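You operate a simulated robot arm through the tools that you are given. There is no shell and no other tool. Be economical: measure what you need, move in short steps, check, and stop when the job is done.

You are at the controls of a simulated robot arm. One attempt, no reset.

JOB
Set the folding chair's back upright at SIT and push the chair in.
Fine: lock the grey lever and push on the back to try it before the chair goes in. Pinch nothing.

Only the result counts: the job must be done as asked and must still hold three seconds after the hand-in. Knocking over, shifting, dropping, spilling or breaking anything else fails it.

ROBOT AND FRAMES
A 7-joint arm with a two-finger parallel gripper, fixed in place. Base frame: the origin is at the foot of the arm, x ahead of it, y to its left, z up; the work surface is at about z = 410. Readings come in mm, degrees, newtons and seconds.
With the tool pointing down near the work surface it reaches from about 100 to 400 mm from the base axis. Its first joint turns from -115.0 to 115.0 degrees. Payload 3.91 kg.
The tool frame sits at the grasp point between the pads (the TCP): z along the fingers, y along the line on which they close. The tips reach 30 mm beyond it. Largest opening 110 mm; finger width 20, thickness 10; the body of the gripper, 48 by 112 mm, starts 55 mm behind the TCP.
Orientation is told as [roll, pitch, yaw] about the base's x, y, z axes, in that order, counted from this pose: with the fingers straight down and closing along the base's y, the tool's x points along the base's -x, its y along +y and its z along -z.

CONTROLS
- The arm moves only by the tool send_rows. Its argument "series" is text: rows parted by semicolons, each of 7 numbers parted by spaces: the turn, a rotation vector about the tool's x, y, z in degrees, then the shift along the tool's x, y, z in mm, then the finger opening in mm, from 0 to 110. In form: wx wy wz tx ty tz grip; .... A call has 1 to 12 rows; each row is the pose to reach, as a shift and turn from the pose commanded when the call began, along the tool's axes at that moment. Rows are played at 5 a second. More than 50 mm and 8.6 degrees between two rows, or a gripper value outside its range, and nothing of the call is played. Where a pose cannot be reached the arm comes as near as it can. A force on the tool above 40 N (or 10 N above the force at the start of the call, whichever is more), or a blocked arm, ends the call early, and 0.2 s more pass. The fingers move at their own pace (about 108 mm/s each) and stop on an object; they squeeze with about 33 N. The grip force told is the motor's: it shows also when the fingers shut on nothing. Time passes only in rows, and 0.2 s behind the last, so rows that repeat a pose let the fingers close. It gives the time, the measured TCP pose, the force on the tool (base axes), the opening and the grip force at its end, in the units of the frame above (readings bear some noise), with the torque about the TCP (base axes, N m) and any sound that the robot's microphone picked up.
- Cameras (640 x 400 px; columns grow to the right, rows downward): "scene" is fixed at [50.3, 501.6, 1476.5]; the picture's right is [-0.32, -0.95, 0.00], its down [-0.48, 0.16, -0.86] and it looks along [0.82, -0.28, -0.50] (base axes); focal length 214 px, centre (320, 200). "wrist" rides on the gripper at [72, 17, -103] in the tool frame; the picture's right is [-0.23, 0.97, 0.00], its down [-0.76, -0.18, -0.62] and it looks along [-0.61, -0.14, 0.78] (tool axes); focal length 222 px, centre (320, 200). There is no depth. A picture from a camera that has moved, and an enlarged one, comes with that camera's place and axes in the base frame and with its lens.
- capture(camera): a new picture of that camera. The clock stands still meanwhile.
- raise_lower(by): slides the trunk up (or, below 0, down) by that many mm; the arm rides with it, the base frame stays. It gives what a move gives, with no picture.
- enlarge(camera, box): a new picture of the part [left, top, right, bottom] of that camera's present view, enlarged. The clock stands still meanwhile.
- sign_off(): hands the job in; it is judged then, once.

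Go step by step. Nothing tells you positions but the pictures and the camera data: compare them with the known pose of the tool, close in by small moves and look again before you grip or let go. The budget is 120 turns and 76 pictures, counting those below and the enlarged ones. Unless the task says otherwise, let go and move clear before handing in, and close with one line.

The tools are called by a JSON object that holds its "method" and its "body". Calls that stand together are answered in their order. send_rows: Moves the arm, as the interface text tells. Its arguments: {"type":"object","properties":{"series":{"type":"string"}},"required":["series"]} The other tools are called the same way: raise_lower (by) slides the trunk up or down; capture (camera) takes a picture; enlarge (camera, box) takes an enlarged picture of a part of a camera's view; sign_off () hands the job in.

At the start:

```text
clock: 0.0
eef_pos: [333.5, 422.2, 1314.1]
ee_rot: [0.0, -0.1, 0.0]
wrist_force: [-0.2, 0.5, -0.5]
moment: [0.01, -0.02, 0.04]
opening: 110.0
gripper_force: 0.0
trunk travel left (down, up): [-875.0, 115.0]
```

scene: 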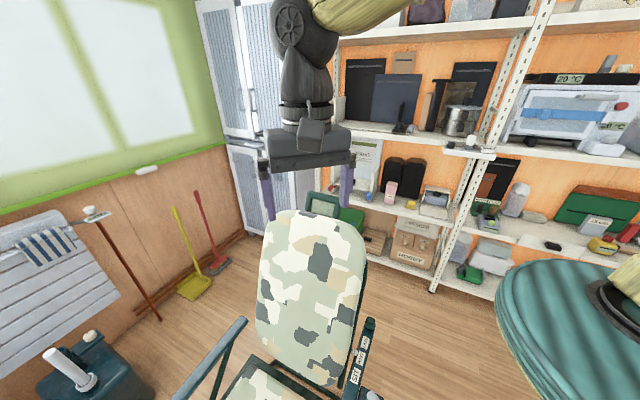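
wrist: 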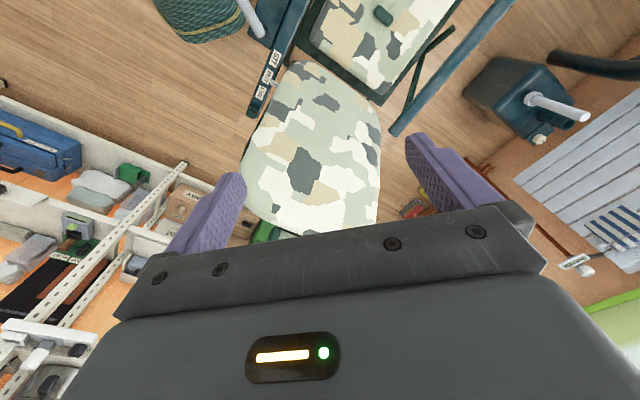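

I see a camouflage chair with its back leaning away from the camera, a label plate by its side, and the gripper above. I'll enlarge both views to find the labels, the grey lever and the table to push in under.

{"method": "enlarge", "body": {"camera": "scene", "box": [200, 200, 420, 400]}}

{"method": "enlarge", "body": {"camera": "wrist", "box": [220, 0, 540, 200]}}

{"method": "enlarge", "body": {"camera": "wrist", "box": [120, 0, 340, 138]}}

```text
2.00 times, centred on (310, 300) of scene
camera zoom: at [50.3, 501.6, 1476.5], right [-0.32, -0.95, 0.0], down [-0.48, 0.16, -0.86], along [0.82, -0.28, -0.5], focal length 429 px, centre (340, 0)
```

zoom: 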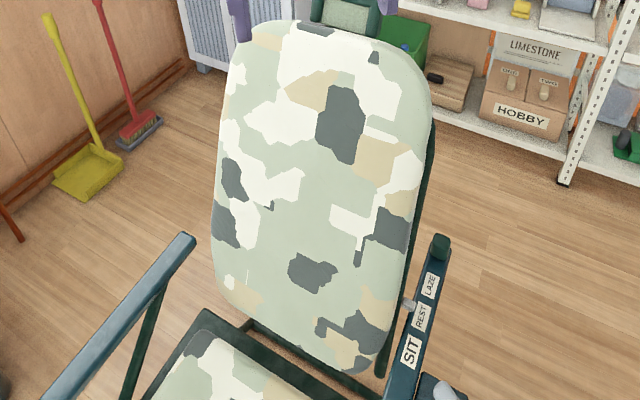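

```text
2.00 times, centred on (380, 100) of wrist
camera zoom: at [261.5, 438.8, 1416.2], right [0.23, 0.97, 0.0], down [0.76, -0.18, 0.62], along [0.61, -0.14, -0.78], focal length 444 px, centre (200, 400)
```

zoom: 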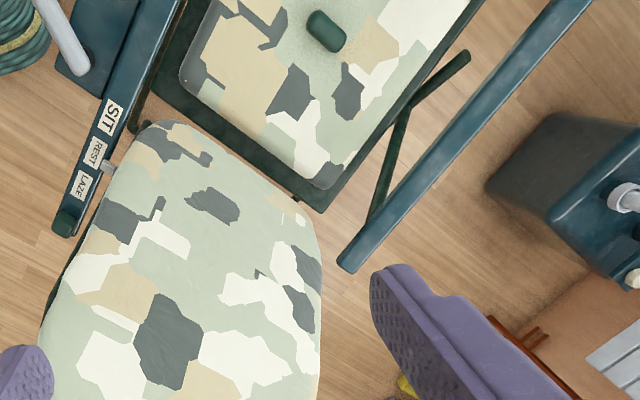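

```text
2.90 times, centred on (230, 69) of wrist
camera zoom: at [261.5, 438.8, 1416.2], right [0.23, 0.97, 0.0], down [0.76, -0.18, 0.62], along [0.61, -0.14, -0.78], focal length 644 px, centre (581, 580)
```

zoom: 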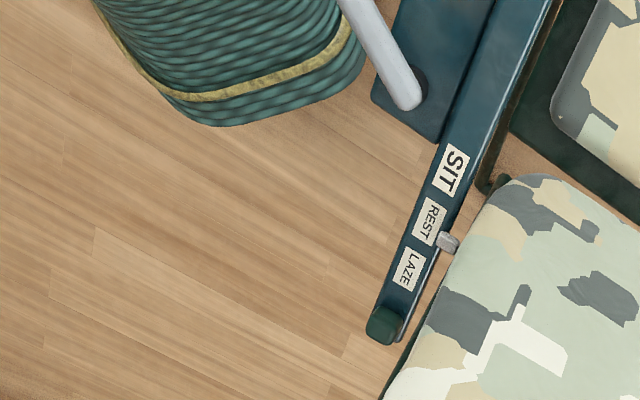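

The chair is yawed about 45°, with its armrest scale near (315,290,628). The pointer sits at REST. A grey lever sits on a box beside the armrest. I'll turn the wrist to look along +y and see the lever, the seat front and the place the chair goes into.

{"method": "send_rows", "body": {"series": "0 0 -8 0 0 0 110;0 0 -16 0 0 0 110;0 0 -24 0 0 0 110;0 0 -32 0 0 0 110;0 0 -40 0 0 0 110;0 0 -48 0 0 0 110;0 0 -56 0 0 0 110;0 0 -64 0 0 0 110;0 0 -72 0 0 0 110;0 0 -80 0 0 0 110;0 0 -88 0 0 0 110"}}

{"method": "capture", "body": {"camera": "wrist"}}

{"method": "capture", "body": {"camera": "scene"}}

```text
clock: 2.4
eef_pos: [333.7, 423.3, 1313.5]
ee_rot: [0.0, -0.1, 88.1]
wrist_force: [-0.5, 0.4, 0.1]
moment: [0.0, 0.03, -0.02]
opening: 110.0
gripper_force: 0.1
trunk travel left (down, up): [-875.0, 115.0]
```

```text
70 pictures are left
camera wrist: at [315.3, 350.2, 1416.2], right [-0.97, 0.26, 0.0], down [0.2, 0.76, 0.62], along [0.16, 0.6, -0.78], focal length 222 px, centre (320, 200)
```

wrist: 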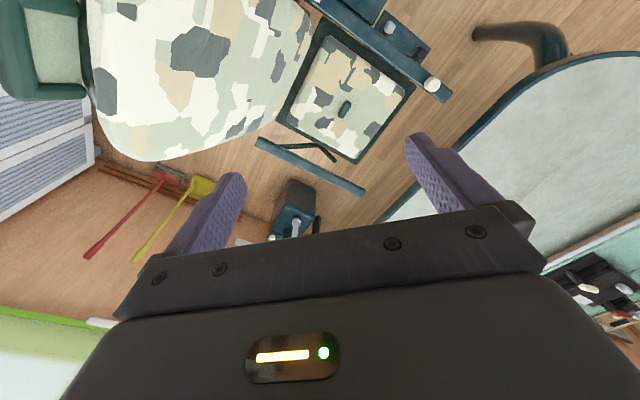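

```text
69 pictures are left
```

scene: 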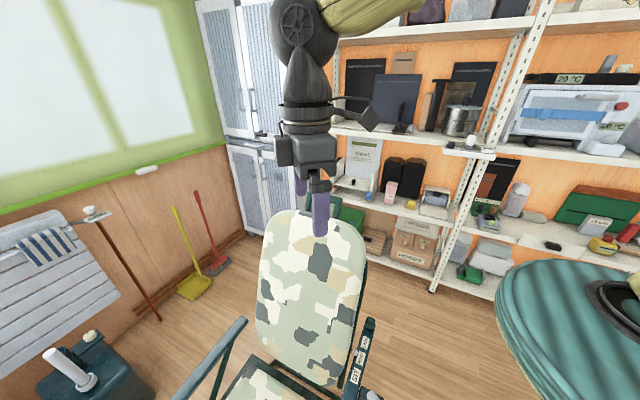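

The round-edged table is in front of the chair, towards (-x,+y). I'll zoom on the seat, the levers and the table.

{"method": "enlarge", "body": {"camera": "wrist", "box": [240, 0, 480, 150]}}

{"method": "enlarge", "body": {"camera": "wrist", "box": [380, 0, 640, 200]}}

```text
2.67 times, centred on (360, 75) of wrist
camera zoom: at [315.3, 350.2, 1416.2], right [-0.97, 0.26, 0.0], down [0.2, 0.76, 0.62], along [0.16, 0.6, -0.78], focal length 592 px, centre (213, 533)
```

zoom: 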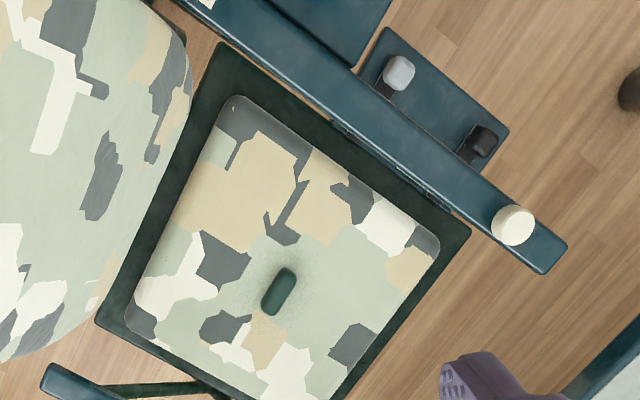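

```text
2.00 times, centred on (510, 100) of wrist
camera zoom: at [315.3, 350.2, 1416.2], right [-0.97, 0.26, 0.0], down [0.2, 0.76, 0.62], along [0.16, 0.6, -0.78], focal length 444 px, centre (-60, 400)
```

zoom: 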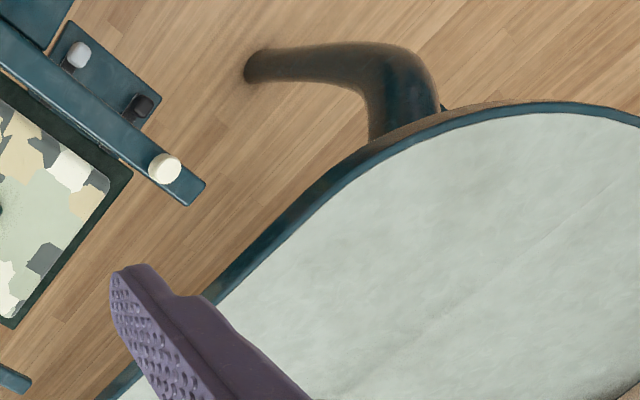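

I need to see the lever area outside the right armrest more squarely. I'll shift the hand back and to the right, staying high.

{"method": "send_rows", "body": {"series": "0 0 0 35 35 0 110;0 0 0 70 70 0 110;0 0 0 100 105 0 110;0 0 0 135 140 0 110;0 0 0 170 175 0 110"}}

{"method": "capture", "body": {"camera": "wrist"}}

```text
clock: 3.6
eef_pos: [149.5, 255.4, 1318.4]
ee_rot: [0.0, -0.1, 88.0]
wrist_force: [-0.9, -0.3, -0.1]
moment: [0.0, -0.04, -0.01]
opening: 109.9
gripper_force: 0.2
trunk travel left (down, up): [-875.0, 115.0]
```

```text
66 pictures are left
camera wrist: at [132.5, 184.6, 1420.7], right [-0.97, 0.26, 0.0], down [0.2, 0.75, 0.62], along [0.16, 0.6, -0.78], focal length 222 px, centre (320, 200)
```

wrist: 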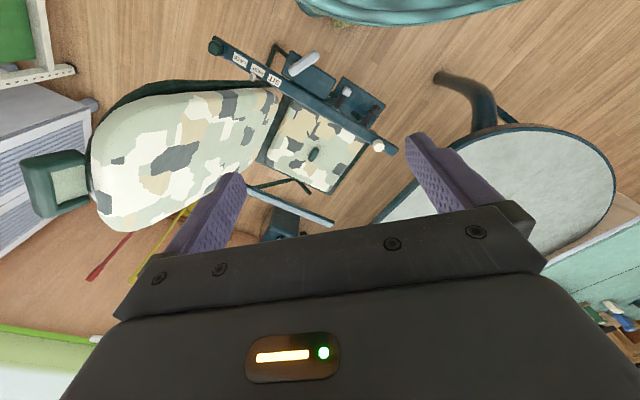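

{"method": "enlarge", "body": {"camera": "wrist", "box": [200, 20, 410, 150]}}

{"method": "enlarge", "body": {"camera": "wrist", "box": [360, 50, 640, 230]}}

{"method": "enlarge", "body": {"camera": "wrist", "box": [10, 60, 290, 240]}}

```text
3.05 times, centred on (305, 85) of wrist
camera zoom: at [132.5, 184.6, 1420.7], right [-0.97, 0.26, 0.0], down [0.2, 0.75, 0.62], along [0.16, 0.6, -0.78], focal length 677 px, centre (366, 550)
```

zoom: 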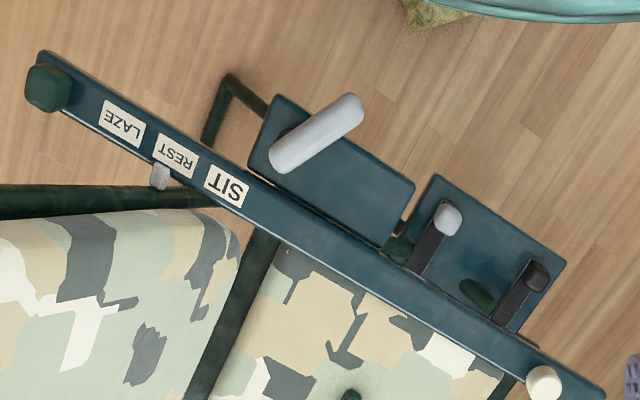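

```text
2.22 times, centred on (500, 140) of wrist
camera zoom: at [132.5, 184.6, 1420.7], right [-0.97, 0.26, 0.0], down [0.2, 0.75, 0.62], along [0.16, 0.6, -0.78], focal length 494 px, centre (-80, 333)
```

zoom: 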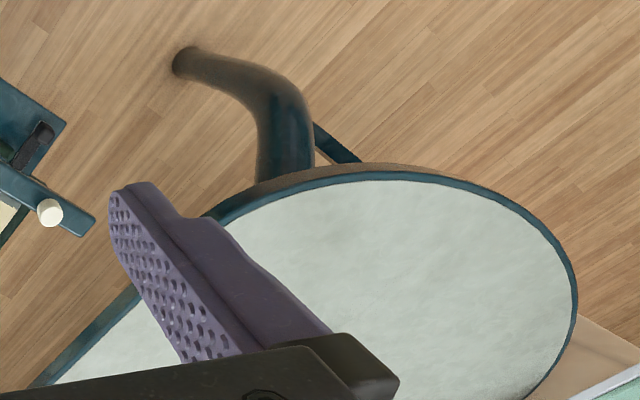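

```text
2.22 times, centred on (150, 150) of wrist
camera zoom: at [132.5, 184.6, 1420.7], right [-0.97, 0.26, 0.0], down [0.2, 0.75, 0.62], along [0.16, 0.6, -0.78], focal length 494 px, centre (698, 311)
```

zoom: 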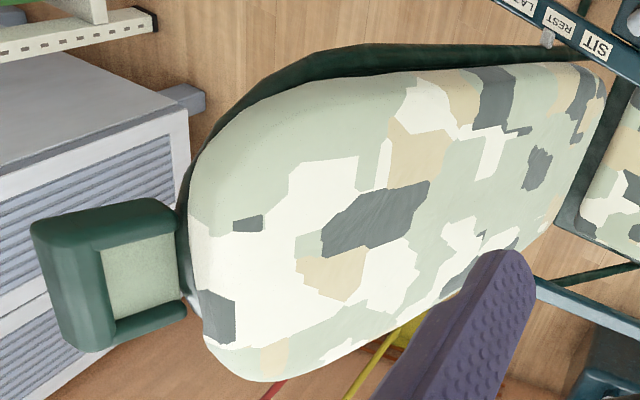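

There is a large pale-grey rod at about (245,277,647), and two small paddles, one grey-tipped and one black-tipped. I'll lower the trunk for a closer look before deciding which is which.

{"method": "raise_lower", "body": {"by": -300}}

{"method": "capture", "body": {"camera": "wrist"}}

{"method": "capture", "body": {"camera": "scene"}}

```text
clock: 6.6
eef_pos: [153.2, 258.4, 1018.9]
ee_rot: [0.0, -0.1, 88.0]
wrist_force: [-0.2, -0.3, -0.2]
moment: [0.04, 0.01, -0.02]
opening: 110.0
gripper_force: 0.0
trunk travel left (down, up): [-575.0, 415.0]
```

```text
62 pictures are left
camera wrist: at [134.9, 187.0, 1120.3], right [-0.97, 0.26, 0.0], down [0.2, 0.76, 0.62], along [0.16, 0.6, -0.78], focal length 222 px, centre (320, 200)
```

wrist: 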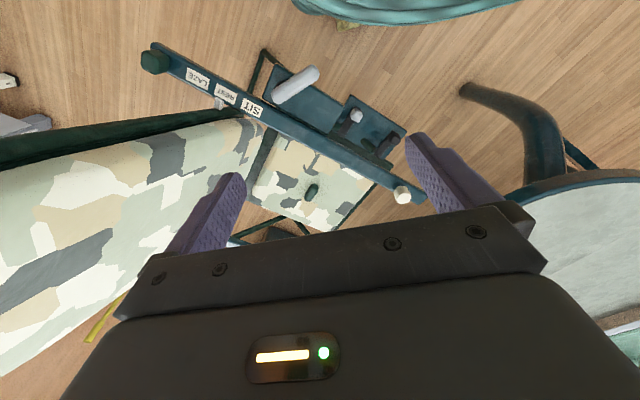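

```text
61 pictures are left
```

scene: 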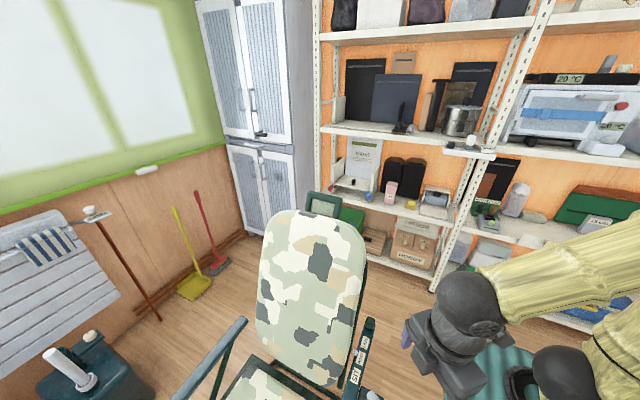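

{"method": "enlarge", "body": {"camera": "wrist", "box": [140, 30, 320, 150]}}

{"method": "enlarge", "body": {"camera": "wrist", "box": [250, 50, 430, 210]}}

{"method": "enlarge", "body": {"camera": "scene", "box": [300, 310, 400, 400]}}

```text
3.33 times, centred on (230, 90) of wrist
camera zoom: at [134.9, 187.0, 1120.3], right [-0.97, 0.26, 0.0], down [0.2, 0.76, 0.62], along [0.16, 0.6, -0.78], focal length 740 px, centre (620, 567)
```

zoom: 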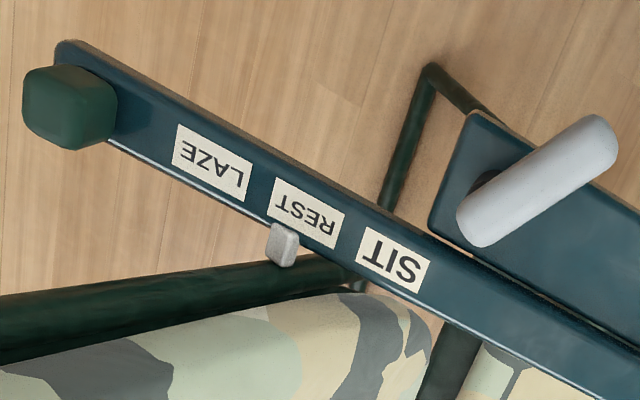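

```text
2.50 times, centred on (340, 130) of wrist
camera zoom: at [134.9, 187.0, 1120.3], right [-0.97, 0.26, 0.0], down [0.2, 0.76, 0.62], along [0.16, 0.6, -0.78], focal length 555 px, centre (270, 375)
```

zoom: 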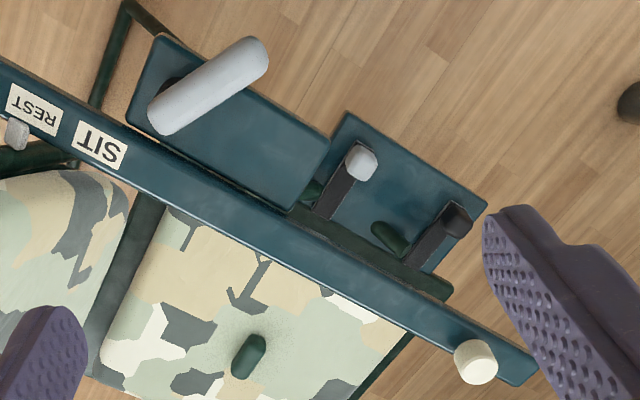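

```text
4.44 times, centred on (350, 355) of scene
camera zoom: at [50.3, 501.6, 1476.5], right [-0.32, -0.95, 0.0], down [-0.48, 0.16, -0.86], along [0.82, -0.28, -0.5], focal length 953 px, centre (187, -489)
```

zoom: 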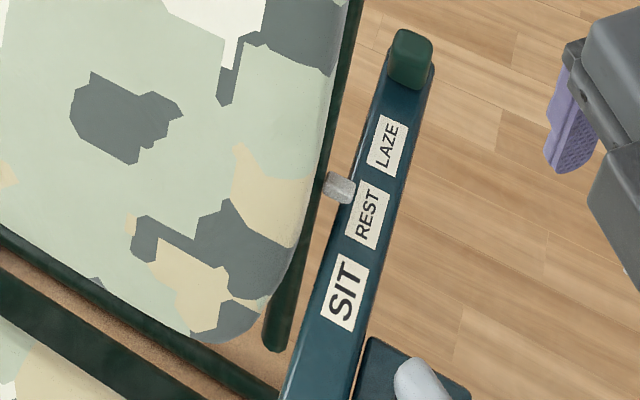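

The big rod stands tilted on a box outside the armrest, and the paddles are on a second plate. I'll look at them from closer, from the -y side.

{"method": "send_rows", "body": {"series": "0 0 0 40 0 0 110;0 0 0 80 10 0 110;0 0 0 125 20 0 110"}}

{"method": "raise_lower", "body": {"by": -250}}

{"method": "capture", "body": {"camera": "wrist"}}

```text
clock: 7.4
eef_pos: [141.1, 167.2, 1003.1]
ee_rot: [0.0, 0.0, 88.2]
wrist_force: [-0.7, 0.3, 0.5]
moment: [-0.02, -0.04, -0.02]
opening: 109.7
gripper_force: 0.1
out of reach, approached as far as the arm can: row 3
trunk travel left (down, up): [-575.0, 415.0]
```

```text
clock: 10.0
eef_pos: [142.4, 166.0, 751.6]
ee_rot: [0.1, 0.0, 88.1]
wrist_force: [0.4, -0.2, 0.1]
moment: [0.0, -0.03, -0.01]
opening: 110.0
gripper_force: 0.1
trunk travel left (down, up): [-325.0, 665.0]
```

```text
57 pictures are left
camera wrist: at [123.6, 94.1, 854.9], right [-0.97, 0.26, 0.0], down [0.2, 0.76, 0.62], along [0.16, 0.6, -0.78], focal length 222 px, centre (320, 200)
```

wrist: 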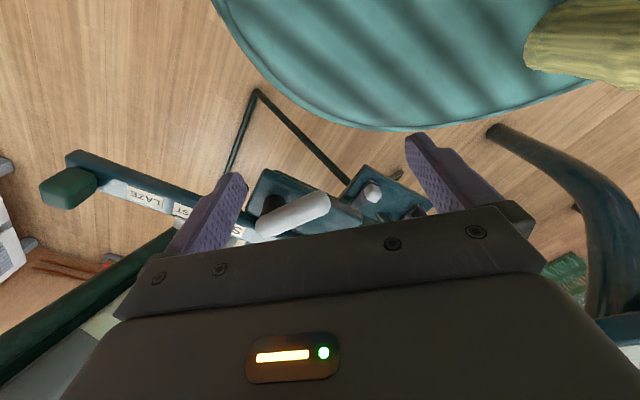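

{"method": "enlarge", "body": {"camera": "wrist", "box": [210, 140, 450, 260]}}

```text
2.67 times, centred on (330, 200) of wrist
camera zoom: at [123.6, 94.1, 854.9], right [-0.97, 0.26, 0.0], down [0.2, 0.76, 0.62], along [0.16, 0.6, -0.78], focal length 592 px, centre (293, 200)
```

zoom: 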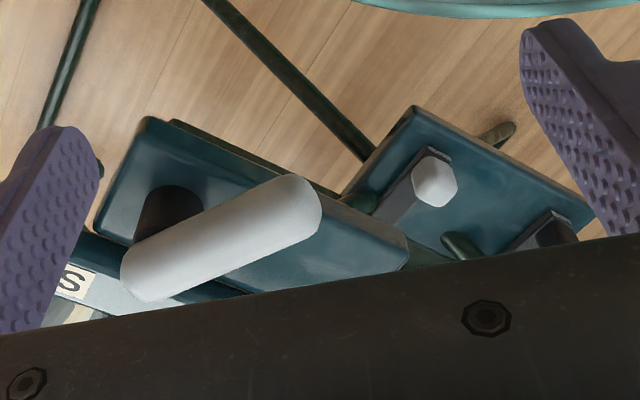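

The big grey handle is a horizontal lever on a vertical post; the two paddles are on the plate next to it. I'll turn to look square at the chair's outer side for labels and pivots.

{"method": "send_rows", "body": {"series": "0 0 8 0 0 -20 110;0 0 16 0 0 -40 110;0 0 24 0 0 -60 110;0 0 32 0 0 -60 110;0 0 40 0 0 -60 110"}}

{"method": "capture", "body": {"camera": "wrist"}}

```text
clock: 11.2
eef_pos: [142.5, 183.5, 784.3]
ee_rot: [-0.1, 0.3, 47.8]
wrist_force: [-0.3, 0.4, -0.4]
moment: [0.02, 0.0, 0.02]
opening: 110.0
gripper_force: 0.0
out of reach, approached as far as the arm can: row 1, 2, 3, 4, 5
trunk travel left (down, up): [-325.0, 665.0]
```

```text
55 pictures are left
camera wrist: at [83.1, 141.9, 886.0], right [-0.57, 0.82, 0.0], down [0.64, 0.45, 0.62], along [0.51, 0.35, -0.78], focal length 222 px, centre (320, 200)
```

wrist: 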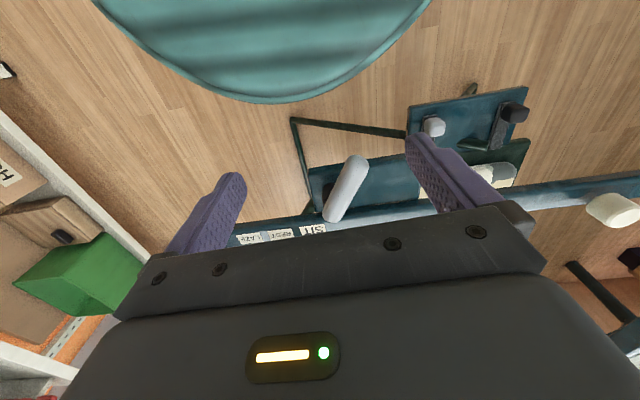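

{"method": "enlarge", "body": {"camera": "wrist", "box": [280, 70, 540, 240]}}

```text
2.35 times, centred on (410, 155) of wrist
camera zoom: at [83.1, 141.9, 886.0], right [-0.57, 0.82, 0.0], down [0.64, 0.45, 0.62], along [0.51, 0.35, -0.78], focal length 523 px, centre (108, 306)
```

zoom: 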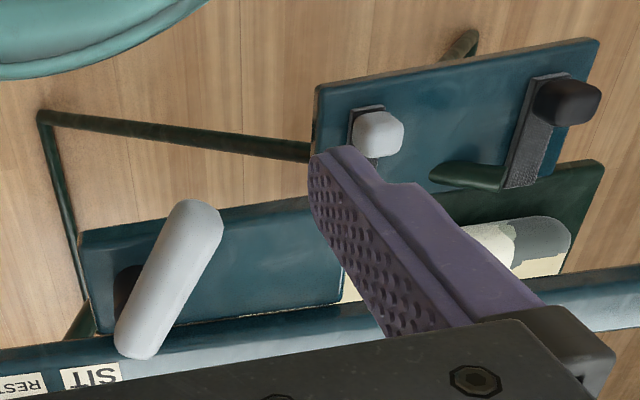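

The paddle tips are low, at z≈441, with grey at (84,422) and black at (-24,523). The big handle runs from a post at (253,281,644) out to (157,246,674). I'll look at the paddles from closer above.

{"method": "send_rows", "body": {"series": "0 0 -8 -13 22 -20 110;0 0 -16 -27 44 -30 110;0 0 -24 -40 66 -30 110;0 0 -32 -54 88 -30 110;0 0 -40 -68 110 -30 110;0 0 -40 -81 130 -30 110"}}

{"method": "capture", "body": {"camera": "wrist"}}

{"method": "enlarge", "body": {"camera": "wrist", "box": [200, 40, 480, 220]}}

```text
clock: 12.6
eef_pos: [96.4, 327.3, 814.4]
ee_rot: [0.0, 0.0, 88.0]
wrist_force: [-0.4, -0.2, -0.2]
moment: [-0.01, 0.02, 0.02]
opening: 110.2
gripper_force: 0.1
trunk travel left (down, up): [-325.0, 665.0]
```

```text
53 pictures are left
camera wrist: at [77.7, 255.4, 916.1], right [-0.97, 0.26, 0.0], down [0.2, 0.76, 0.62], along [0.16, 0.6, -0.78], focal length 222 px, centre (320, 200)
```

wrist: 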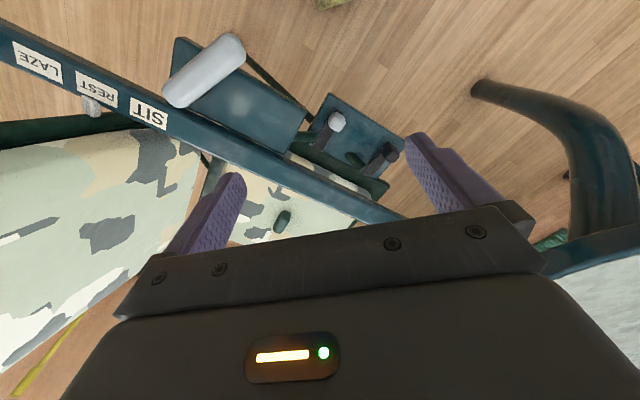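

```text
2.22 times, centred on (340, 130) of wrist
camera zoom: at [77.7, 255.4, 916.1], right [-0.97, 0.26, 0.0], down [0.2, 0.76, 0.62], along [0.16, 0.6, -0.78], focal length 494 px, centre (276, 356)
```

zoom: 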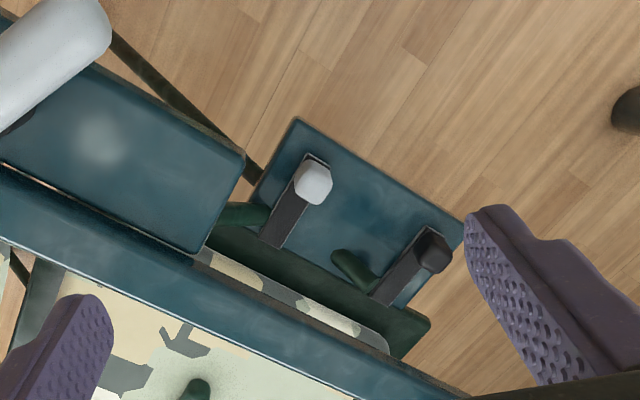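

Both paddles sit at the outer end of slots, so which grey lever is the lock has to be tested. First I'll view the back in profile from its right rear and see whether it is free to move.

{"method": "send_rows", "body": {"series": "0 0 5 20 -34 -20 110;0 0 10 40 -68 -36 110;0 0 15 60 -104 -36 110;0 0 20 80 -140 -36 110;0 0 25 100 -176 -36 110;0 0 30 120 -210 -36 110;0 0 35 140 -245 -36 110;0 0 40 160 -280 -36 110;0 0 43 180 -314 -36 110;0 0 43 195 -341 -36 110"}}

{"method": "capture", "body": {"camera": "wrist"}}

{"method": "capture", "body": {"camera": "scene"}}

```text
clock: 14.8
eef_pos: [431.9, 119.3, 847.4]
ee_rot: [0.0, 0.1, 45.0]
wrist_force: [-0.2, -0.9, -0.1]
moment: [0.01, -0.02, 0.0]
opening: 109.7
gripper_force: 0.0
trunk travel left (down, up): [-325.0, 665.0]
```

```text
51 pictures are left
camera wrist: at [369.5, 80.7, 950.9], right [-0.53, 0.85, 0.0], down [0.67, 0.41, 0.62], along [0.53, 0.33, -0.78], focal length 222 px, centre (320, 200)
```

wrist: 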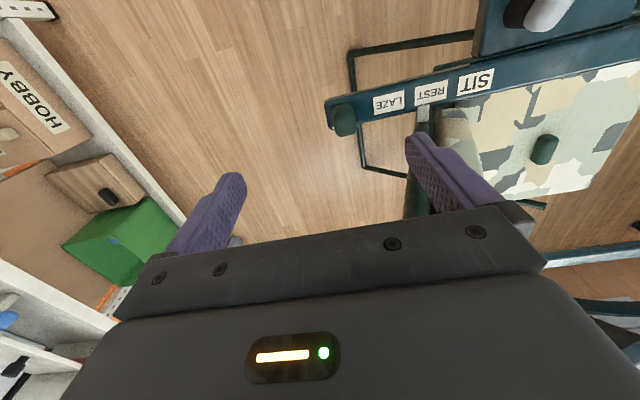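

```text
50 pictures are left
```

scene: 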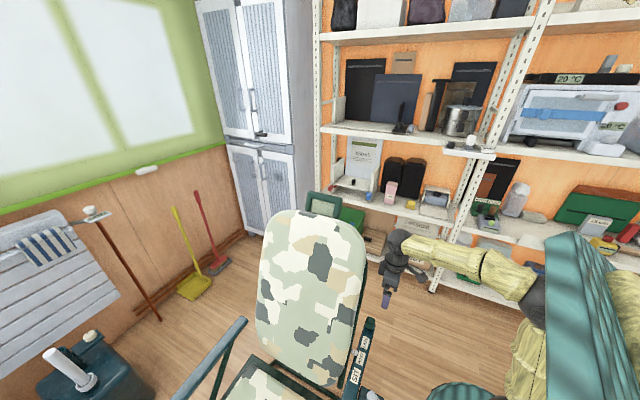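

The back's side rail is just ahead of the right finger. I'll back off 45 mm, tilt to match the recline, then slide in behind the back.

{"method": "send_rows", "body": {"series": "-6 0 0 0 -25 0 110;-12 0 0 0 -50 0 110;-17 0 0 0 -50 0 110;-17 0 0 -35 -50 0 110;-17 0 0 -70 -50 0 110"}}

{"method": "capture", "body": {"camera": "wrist"}}

{"method": "enlarge", "body": {"camera": "scene", "box": [240, 180, 480, 400]}}

```text
clock: 16.0
eef_pos: [515.7, 135.6, 849.8]
ee_rot: [17.0, -0.1, 45.1]
wrist_force: [0.1, 0.7, 0.7]
moment: [0.0, 0.04, 0.02]
opening: 110.1
gripper_force: 0.1
trunk travel left (down, up): [-325.0, 665.0]
```

```text
49 pictures are left
camera wrist: at [476.9, 75.0, 952.1], right [-0.5, 0.82, 0.28], down [0.79, 0.29, 0.54], along [0.36, 0.49, -0.79], focal length 222 px, centre (320, 200)
```

wrist: 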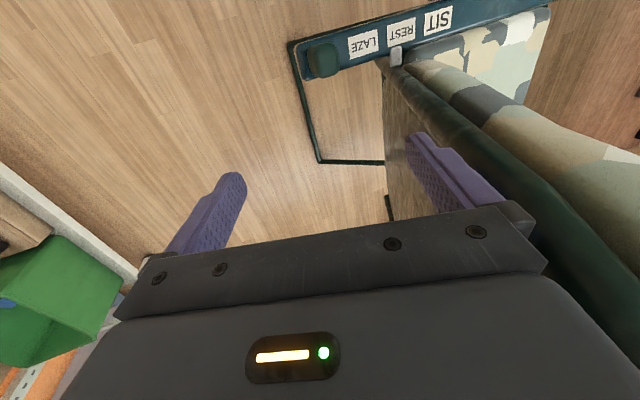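

```text
1.82 times, centred on (360, 290) of scene
camera zoom: at [50.3, 501.6, 1476.5], right [-0.32, -0.95, 0.0], down [-0.48, 0.16, -0.86], along [0.82, -0.28, -0.5], focal length 390 px, centre (247, 36)
```

zoom: 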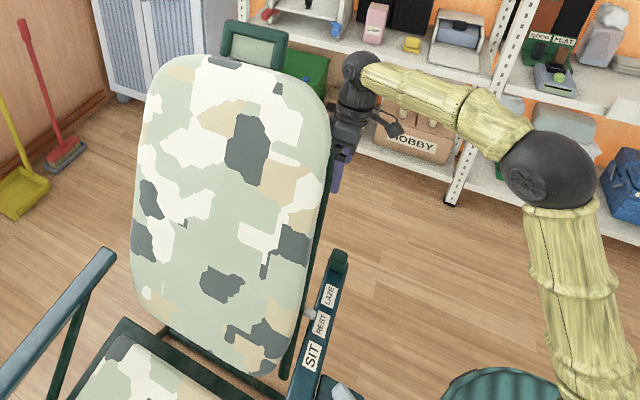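

The hand is behind the back with the right finger just off the rear face. I'll slide 35 mm further in and push gently forward in small steps.

{"method": "send_rows", "body": {"series": "0 0 0 -20 0 0 110;0 0 0 -40 0 0 110;0 0 0 -40 8 0 110;0 0 0 -40 16 0 110;0 0 0 -40 24 0 110;0 0 0 -40 32 0 110"}}

{"method": "capture", "body": {"camera": "wrist"}}

```text
clock: 17.4
eef_pos: [522.1, 185.7, 858.5]
ee_rot: [16.9, 0.0, 45.1]
wrist_force: [5.4, -4.8, 1.1]
moment: [0.42, 0.47, -0.02]
opening: 107.1
gripper_force: 0.1
trunk travel left (down, up): [-325.0, 665.0]
```

```text
47 pictures are left
camera wrist: at [481.8, 124.4, 961.6], right [-0.5, 0.82, 0.29], down [0.79, 0.29, 0.54], along [0.36, 0.5, -0.79], focal length 222 px, centre (320, 200)
```

wrist: 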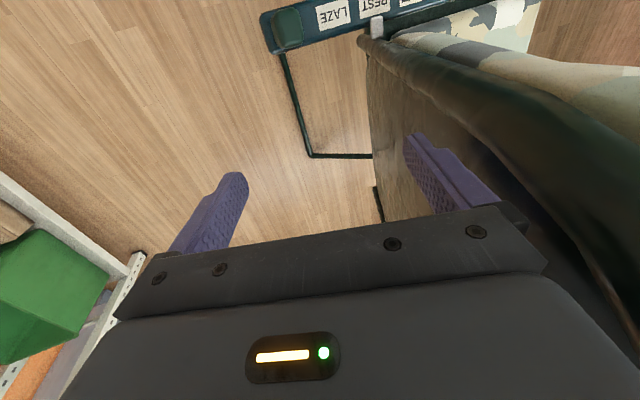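

I have light contact at about 7 N. I'll continue in small steps.

{"method": "send_rows", "body": {"series": "0 0 0 0 8 0 110;0 0 0 0 16 0 110;0 0 0 0 24 0 110;0 0 0 0 32 0 110"}}

{"method": "capture", "body": {"camera": "wrist"}}

```text
clock: 18.4
eef_pos: [500.0, 205.9, 868.9]
ee_rot: [17.1, 0.0, 45.0]
wrist_force: [2.3, -4.5, -3.3]
moment: [-0.02, -0.08, 0.05]
opening: 107.1
gripper_force: 0.0
trunk travel left (down, up): [-325.0, 665.0]
```

```text
46 pictures are left
camera wrist: at [460.9, 145.2, 971.0], right [-0.5, 0.82, 0.29], down [0.79, 0.29, 0.54], along [0.36, 0.5, -0.79], focal length 222 px, centre (320, 200)
```

wrist: 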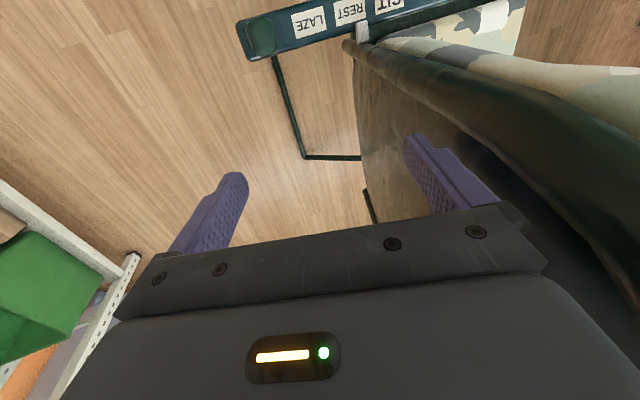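

The back moves freely at about 6 N, and the pointer is now between REST and SIT. I'll continue while easing the tilt back, and check that the chair itself hasn't slid.

{"method": "send_rows", "body": {"series": "1.5 0 0 0 8 0 110;3 0 0 0 16 0 110;4.5 0 0 0 24 0 110;6 0 0 0 32 0 110;6 0 0 0 32 0 110"}}

{"method": "capture", "body": {"camera": "wrist"}}

{"method": "enlarge", "body": {"camera": "scene", "box": [240, 180, 480, 400]}}

```text
clock: 19.6
eef_pos: [479.6, 228.4, 878.4]
ee_rot: [11.0, 0.1, 45.0]
wrist_force: [2.5, -4.5, 1.5]
moment: [0.12, 0.09, 0.15]
opening: 107.1
gripper_force: 0.1
trunk travel left (down, up): [-325.0, 665.0]
```

```text
45 pictures are left
camera wrist: at [432.8, 175.1, 982.0], right [-0.52, 0.84, 0.19], down [0.75, 0.33, 0.58], along [0.42, 0.44, -0.8], focal length 222 px, centre (320, 200)
```

wrist: 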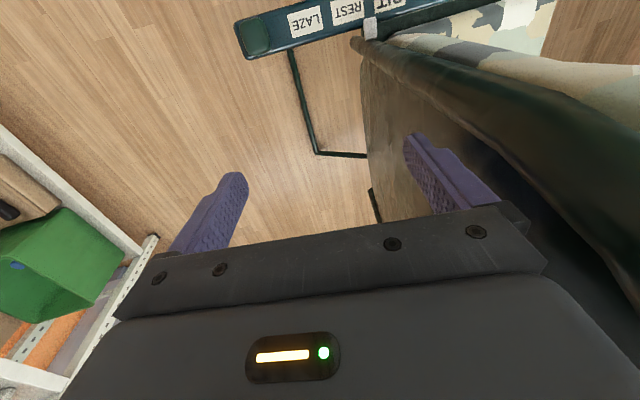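

```text
1.82 times, centred on (360, 290) of scene
camera zoom: at [50.3, 501.6, 1476.5], right [-0.32, -0.95, 0.0], down [-0.48, 0.16, -0.86], along [0.82, -0.28, -0.5], focal length 390 px, centre (247, 36)
```

zoom: 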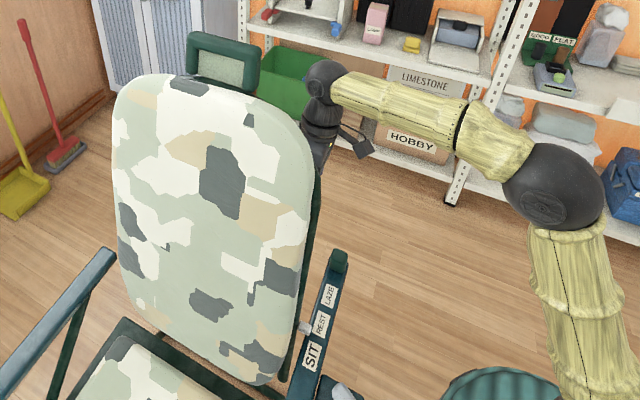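

The chair is still in place and the pointer is about a third of the way from REST to SIT. I'll keep pushing.

{"method": "send_rows", "body": {"series": "1 0 0 0 8 0 110;2 0 0 0 16 0 110;3 0 0 0 24 0 110;4 0 0 0 32 0 110;5.5 0 0 0 40 0 110;7 0 0 0 48 0 110;7 0 0 0 48 0 110"}}

{"method": "enlarge", "body": {"camera": "wrist", "box": [220, 0, 480, 160]}}

{"method": "enlarge", "body": {"camera": "scene", "box": [330, 310, 400, 400]}}

```text
clock: 21.2
eef_pos: [445.4, 260.9, 887.6]
ee_rot: [4.1, -0.1, 44.9]
wrist_force: [1.1, -3.6, 1.8]
moment: [0.31, 0.17, 0.1]
opening: 108.3
gripper_force: 0.0
trunk travel left (down, up): [-325.0, 665.0]
```

```text
2.46 times, centred on (350, 80) of wrist
camera zoom: at [389.5, 216.1, 991.2], right [-0.53, 0.85, 0.07], down [0.69, 0.38, 0.61], along [0.49, 0.37, -0.79], focal length 547 px, centre (246, 495)
```

zoom: 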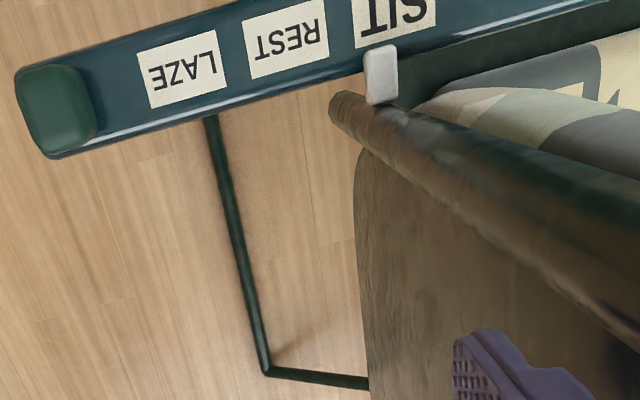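

```text
4.44 times, centred on (365, 355) of scene
camera zoom: at [50.3, 501.6, 1476.5], right [-0.32, -0.95, 0.0], down [-0.48, 0.16, -0.86], along [0.82, -0.28, -0.5], focal length 953 px, centre (120, -489)
```

zoom: 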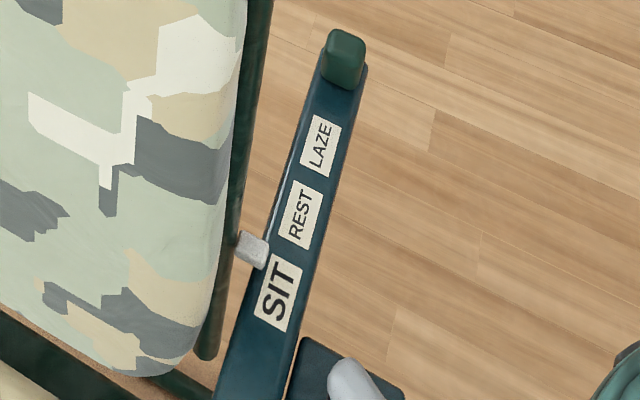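

The pointer is about two thirds of the way to SIT. I'll go on in fine steps, listening for a click or a stop.

{"method": "send_rows", "body": {"series": "1 0 0 0 6 0 110;2 0 0 0 12 0 110;3 0 0 0 18 0 110;3 0 0 0 18 0 110"}}

{"method": "enlarge", "body": {"camera": "wrist", "box": [220, 0, 480, 160]}}

{"method": "enlarge", "body": {"camera": "scene", "box": [330, 310, 400, 400]}}

```text
clock: 22.2
eef_pos: [433.0, 272.8, 888.0]
ee_rot: [0.9, 0.1, 45.1]
wrist_force: [3.1, -3.0, 1.3]
moment: [0.32, 0.28, 0.0]
opening: 108.2
gripper_force: 0.0
trunk travel left (down, up): [-325.0, 665.0]
```

```text
2.46 times, centred on (350, 80) of wrist
camera zoom: at [372.9, 232.5, 991.9], right [-0.53, 0.85, 0.02], down [0.67, 0.41, 0.62], along [0.52, 0.34, -0.79], focal length 547 px, centre (246, 495)
```

zoom: 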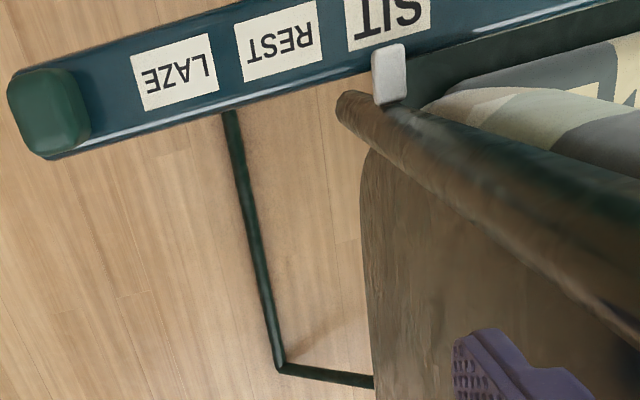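

```text
4.44 times, centred on (365, 355) of scene
camera zoom: at [50.3, 501.6, 1476.5], right [-0.32, -0.95, 0.0], down [-0.48, 0.16, -0.86], along [0.82, -0.28, -0.5], focal length 953 px, centre (120, -489)
```

zoom: 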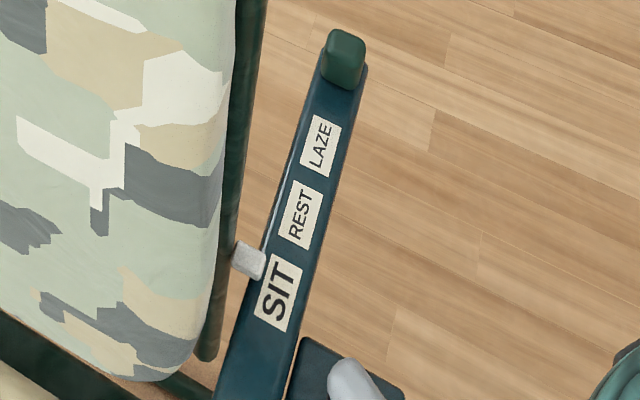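

By triangulation the pointer is about 4 mm short of SIT. That's about 9 mm at the hand.

{"method": "send_rows", "body": {"series": "0.5 0 0 0 3 0 110;1 0 0 0 6 0 110;1.5 0 0 0 9 0 110;1.5 0 0 0 9 0 110"}}

{"method": "capture", "body": {"camera": "wrist"}}

{"method": "enlarge", "body": {"camera": "scene", "box": [330, 310, 400, 400]}}

```text
clock: 23.2
eef_pos: [427.7, 279.9, 889.8]
ee_rot: [-0.5, 0.0, 45.1]
wrist_force: [1.7, -5.0, 1.6]
moment: [0.43, 0.19, 0.1]
opening: 107.7
gripper_force: 0.1
trunk travel left (down, up): [-325.0, 665.0]
```

```text
39 pictures are left
camera wrist: at [363.6, 241.2, 992.1], right [-0.53, 0.85, -0.01], down [0.66, 0.42, 0.62], along [0.53, 0.32, -0.78], focal length 222 px, centre (320, 200)
```

wrist: 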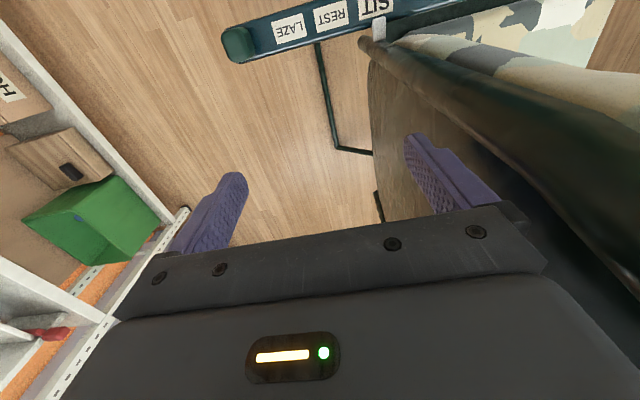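

```text
4.44 times, centred on (365, 355) of scene
camera zoom: at [50.3, 501.6, 1476.5], right [-0.32, -0.95, 0.0], down [-0.48, 0.16, -0.86], along [0.82, -0.28, -0.5], focal length 953 px, centre (120, -489)
```

zoom: 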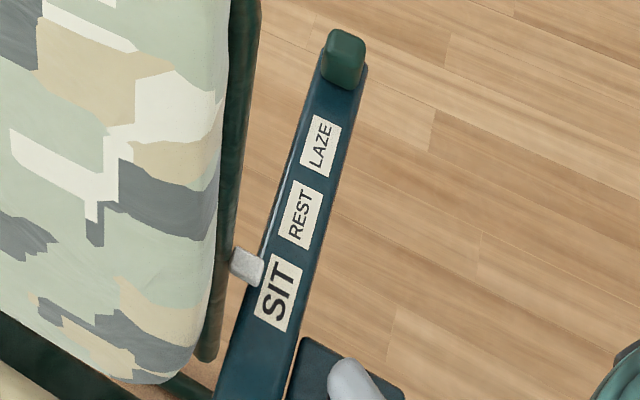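

The pointer now triangulates to the middle of SIT. I'll back off and see whether the back stays there on its own.

{"method": "send_rows", "body": {"series": "0 0 0 0 -10 0 110;0 0 0 0 -25 0 110;0 0 0 0 -45 0 110;0 0 0 0 -60 0 110;0 0 0 0 -60 0 110;0 0 0 0 -60 0 110"}}

{"method": "enlarge", "body": {"camera": "scene", "box": [330, 310, 400, 400]}}

```text
clock: 24.6
eef_pos: [467.2, 239.6, 888.8]
ee_rot: [-0.5, 0.0, 45.0]
wrist_force: [-0.7, -0.8, 0.1]
moment: [0.0, -0.04, -0.02]
opening: 110.3
gripper_force: 0.0
trunk travel left (down, up): [-325.0, 665.0]
```

```text
4.44 times, centred on (365, 355) of scene
camera zoom: at [50.3, 501.6, 1476.5], right [-0.32, -0.95, 0.0], down [-0.48, 0.16, -0.86], along [0.82, -0.28, -0.5], focal length 953 px, centre (120, -489)
```

zoom: 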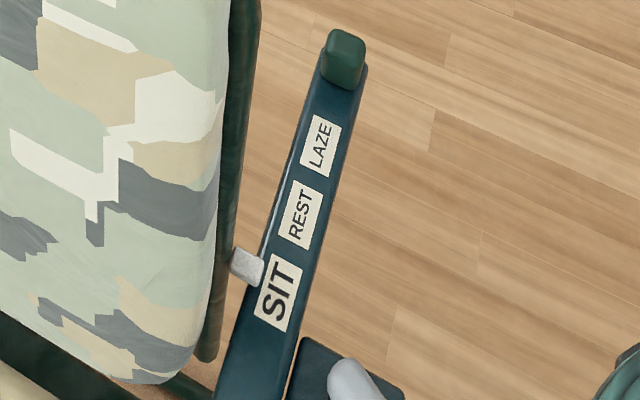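

The back holds at SIT. Before choosing a lever I'll compare the lookalike box in the background with the ones on the chair.

{"method": "enlarge", "body": {"camera": "scene", "box": [20, 300, 180, 400]}}

{"method": "enlarge", "body": {"camera": "scene", "box": [200, 300, 400, 400]}}

```text
4.00 times, centred on (100, 350) of scene
camera zoom: at [50.3, 501.6, 1476.5], right [-0.32, -0.95, 0.0], down [-0.48, 0.16, -0.86], along [0.82, -0.28, -0.5], focal length 858 px, centre (1200, -400)
```

zoom: 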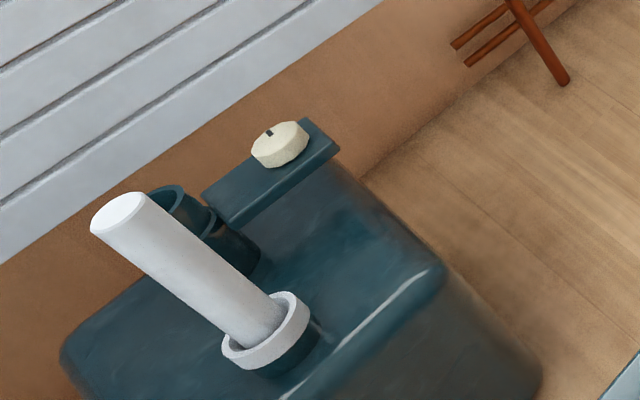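

```text
3.20 times, centred on (300, 350) of scene
camera zoom: at [50.3, 501.6, 1476.5], right [-0.32, -0.95, 0.0], down [-0.48, 0.16, -0.86], along [0.82, -0.28, -0.5], focal length 686 px, centre (384, -280)
```

zoom: 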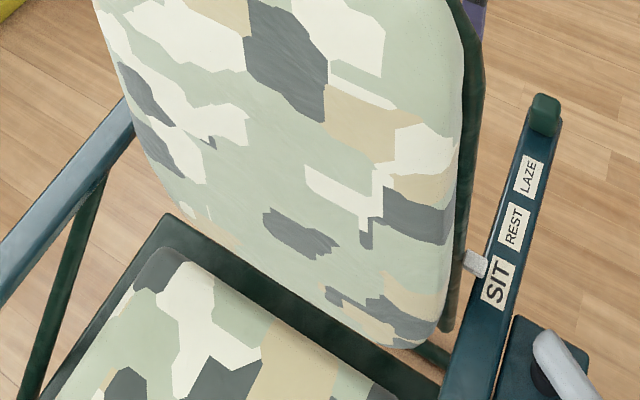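

That background unit is unrelated. I'll leave the area behind the back and go over the big grey handle for a close look.

{"method": "send_rows", "body": {"series": "0 0 0 40 0 0 110;0 0 0 80 0 0 110;0 0 0 120 0 0 80;0 0 0 160 0 0 40;0 0 0 185 30 20 0;0 0 0 185 70 40 0;0 0 0 185 110 60 0;0 0 0 185 145 75 0;0 0 0 185 170 89 0"}}

{"method": "capture", "body": {"camera": "wrist"}}

```text
clock: 26.6
eef_pos: [216.4, 225.9, 800.4]
ee_rot: [-0.4, -0.1, 45.0]
wrist_force: [0.5, -0.5, 0.1]
moment: [0.03, 0.01, 0.0]
opening: 0.0
gripper_force: 33.5
trunk travel left (down, up): [-325.0, 665.0]
```

```text
34 pictures are left
camera wrist: at [153.9, 186.8, 902.7], right [-0.53, 0.85, -0.01], down [0.66, 0.42, 0.62], along [0.53, 0.32, -0.78], focal length 222 px, centre (320, 200)
```

wrist: 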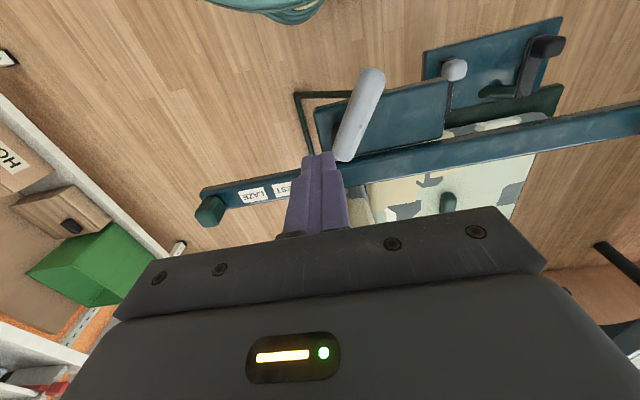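

{"method": "enlarge", "body": {"camera": "wrist", "box": [290, 10, 590, 190]}}

```text
2.13 times, centred on (440, 100) of wrist
camera zoom: at [153.9, 186.8, 902.7], right [-0.53, 0.85, -0.01], down [0.66, 0.42, 0.62], along [0.53, 0.32, -0.78], focal length 474 px, centre (64, 413)
```

zoom: 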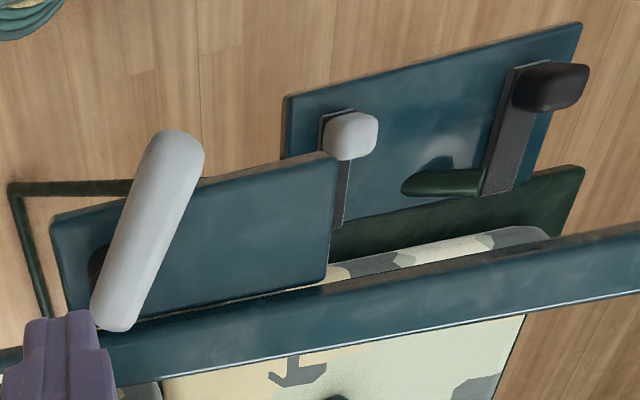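

I'll try the big handle gently first: closed fingers down behind its outer half, then a small push forward.

{"method": "send_rows", "body": {"series": "0 0 0 24 4 20 0;0 0 0 24 4 60 0;0 0 0 24 4 95 0;0 0 0 24 4 125 0"}}

{"method": "capture", "body": {"camera": "wrist"}}

```text
clock: 27.6
eef_pos: [197.8, 211.9, 669.3]
ee_rot: [-0.5, -0.2, 45.1]
wrist_force: [-0.3, -0.5, 0.0]
moment: [0.02, 0.0, -0.01]
opening: 0.0
gripper_force: 32.8
trunk travel left (down, up): [-325.0, 665.0]
```

```text
32 pictures are left
camera wrist: at [134.5, 172.7, 772.3], right [-0.53, 0.85, -0.01], down [0.66, 0.42, 0.63], along [0.53, 0.33, -0.78], focal length 222 px, centre (320, 200)
```

wrist: 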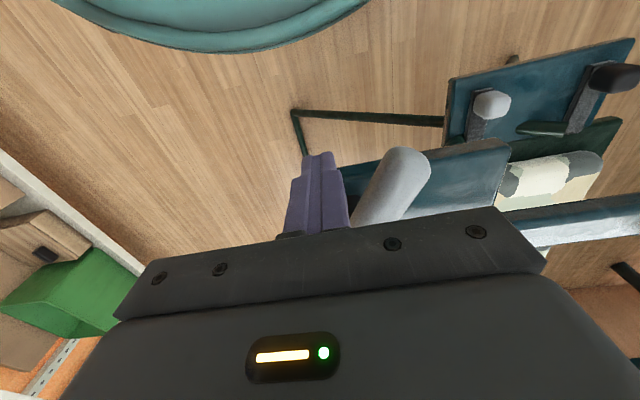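

The fingers are beside the handle. I'll push slowly along its swing.

{"method": "send_rows", "body": {"series": "0 0 0 -4 9 0 0;0 0 0 -7 16 0 0;0 0 0 -9 22 0 0;0 0 0 -11 28 0 0;0 0 0 -13 34 0 0;0 0 0 -15 40 0 0;0 0 0 -16 46 0 0"}}

{"method": "capture", "body": {"camera": "wrist"}}

```text
clock: 29.2
eef_pos: [179.3, 256.5, 673.5]
ee_rot: [-0.5, 0.0, 45.1]
wrist_force: [2.2, -4.0, 0.5]
moment: [-0.04, 0.02, 0.0]
opening: 0.0
gripper_force: 33.1
trunk travel left (down, up): [-325.0, 665.0]
```

```text
31 pictures are left
camera wrist: at [116.5, 216.9, 775.8], right [-0.53, 0.85, -0.01], down [0.66, 0.42, 0.62], along [0.53, 0.33, -0.78], focal length 222 px, centre (320, 200)
```

wrist: 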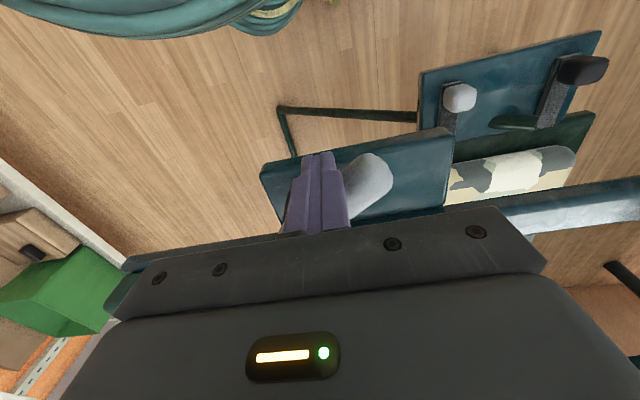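

The handle turns smoothly on its post with about 4.5 N. I'll follow its arc forward.

{"method": "send_rows", "body": {"series": "0 0 0 -4 7 0 0;0 0 0 -8 13 0 0;0 0 0 -12 17.5 0 0;0 0 0 -17 22 0 0;0 0 0 -22 27 0 0;0 0 0 -28 31 0 0"}}

{"method": "capture", "body": {"camera": "wrist"}}

```text
clock: 30.6
eef_pos: [175.9, 296.5, 674.6]
ee_rot: [-0.4, 0.0, 45.1]
wrist_force: [-2.2, -0.1, -1.7]
moment: [-0.05, 0.04, 0.04]
opening: 0.0
gripper_force: 32.2
trunk travel left (down, up): [-325.0, 665.0]
```

```text
30 pictures are left
camera wrist: at [113.6, 257.7, 776.5], right [-0.53, 0.85, -0.01], down [0.66, 0.42, 0.62], along [0.53, 0.32, -0.78], focal length 222 px, centre (320, 200)
```

wrist: 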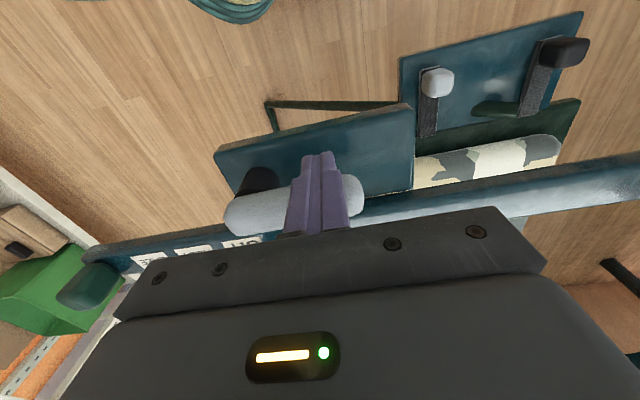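

The handle now lies parallel to the armrest over its box. I'll press a little more to find whether that is its stop.

{"method": "send_rows", "body": {"series": "0 0 0 -4 0 0 0;0 0 0 -8 0 0 0;0 0 0 -12 0 0 0;0 0 0 -16 0 0 0"}}

{"method": "enlarge", "body": {"camera": "wrist", "box": [200, 80, 440, 240]}}

```text
clock: 31.3
eef_pos: [176.9, 299.0, 673.3]
ee_rot: [-0.9, 1.0, 45.3]
wrist_force: [-11.3, -13.7, 9.4]
moment: [-0.01, -0.05, 0.04]
opening: 0.0
gripper_force: 33.1
trunk travel left (down, up): [-325.0, 665.0]
stopped in row 3: the force on the tool passed its limit at 44 N (the readings are from after the stop); the commanded pose is now the measured one
```

```text
2.50 times, centred on (320, 160) of wrist
camera zoom: at [115.6, 261.0, 776.4], right [-0.53, 0.85, -0.02], down [0.66, 0.43, 0.61], along [0.53, 0.31, -0.79], focal length 555 px, centre (320, 300)
```

zoom: 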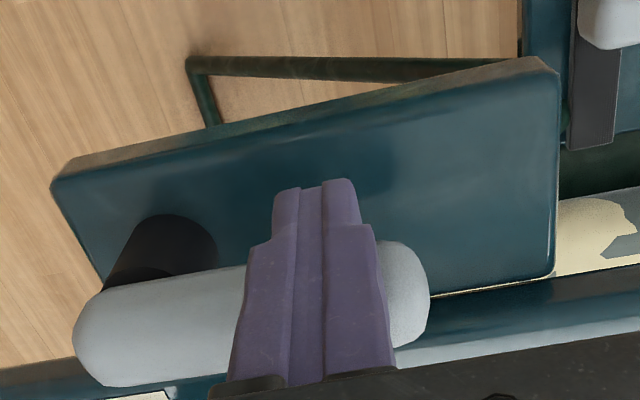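

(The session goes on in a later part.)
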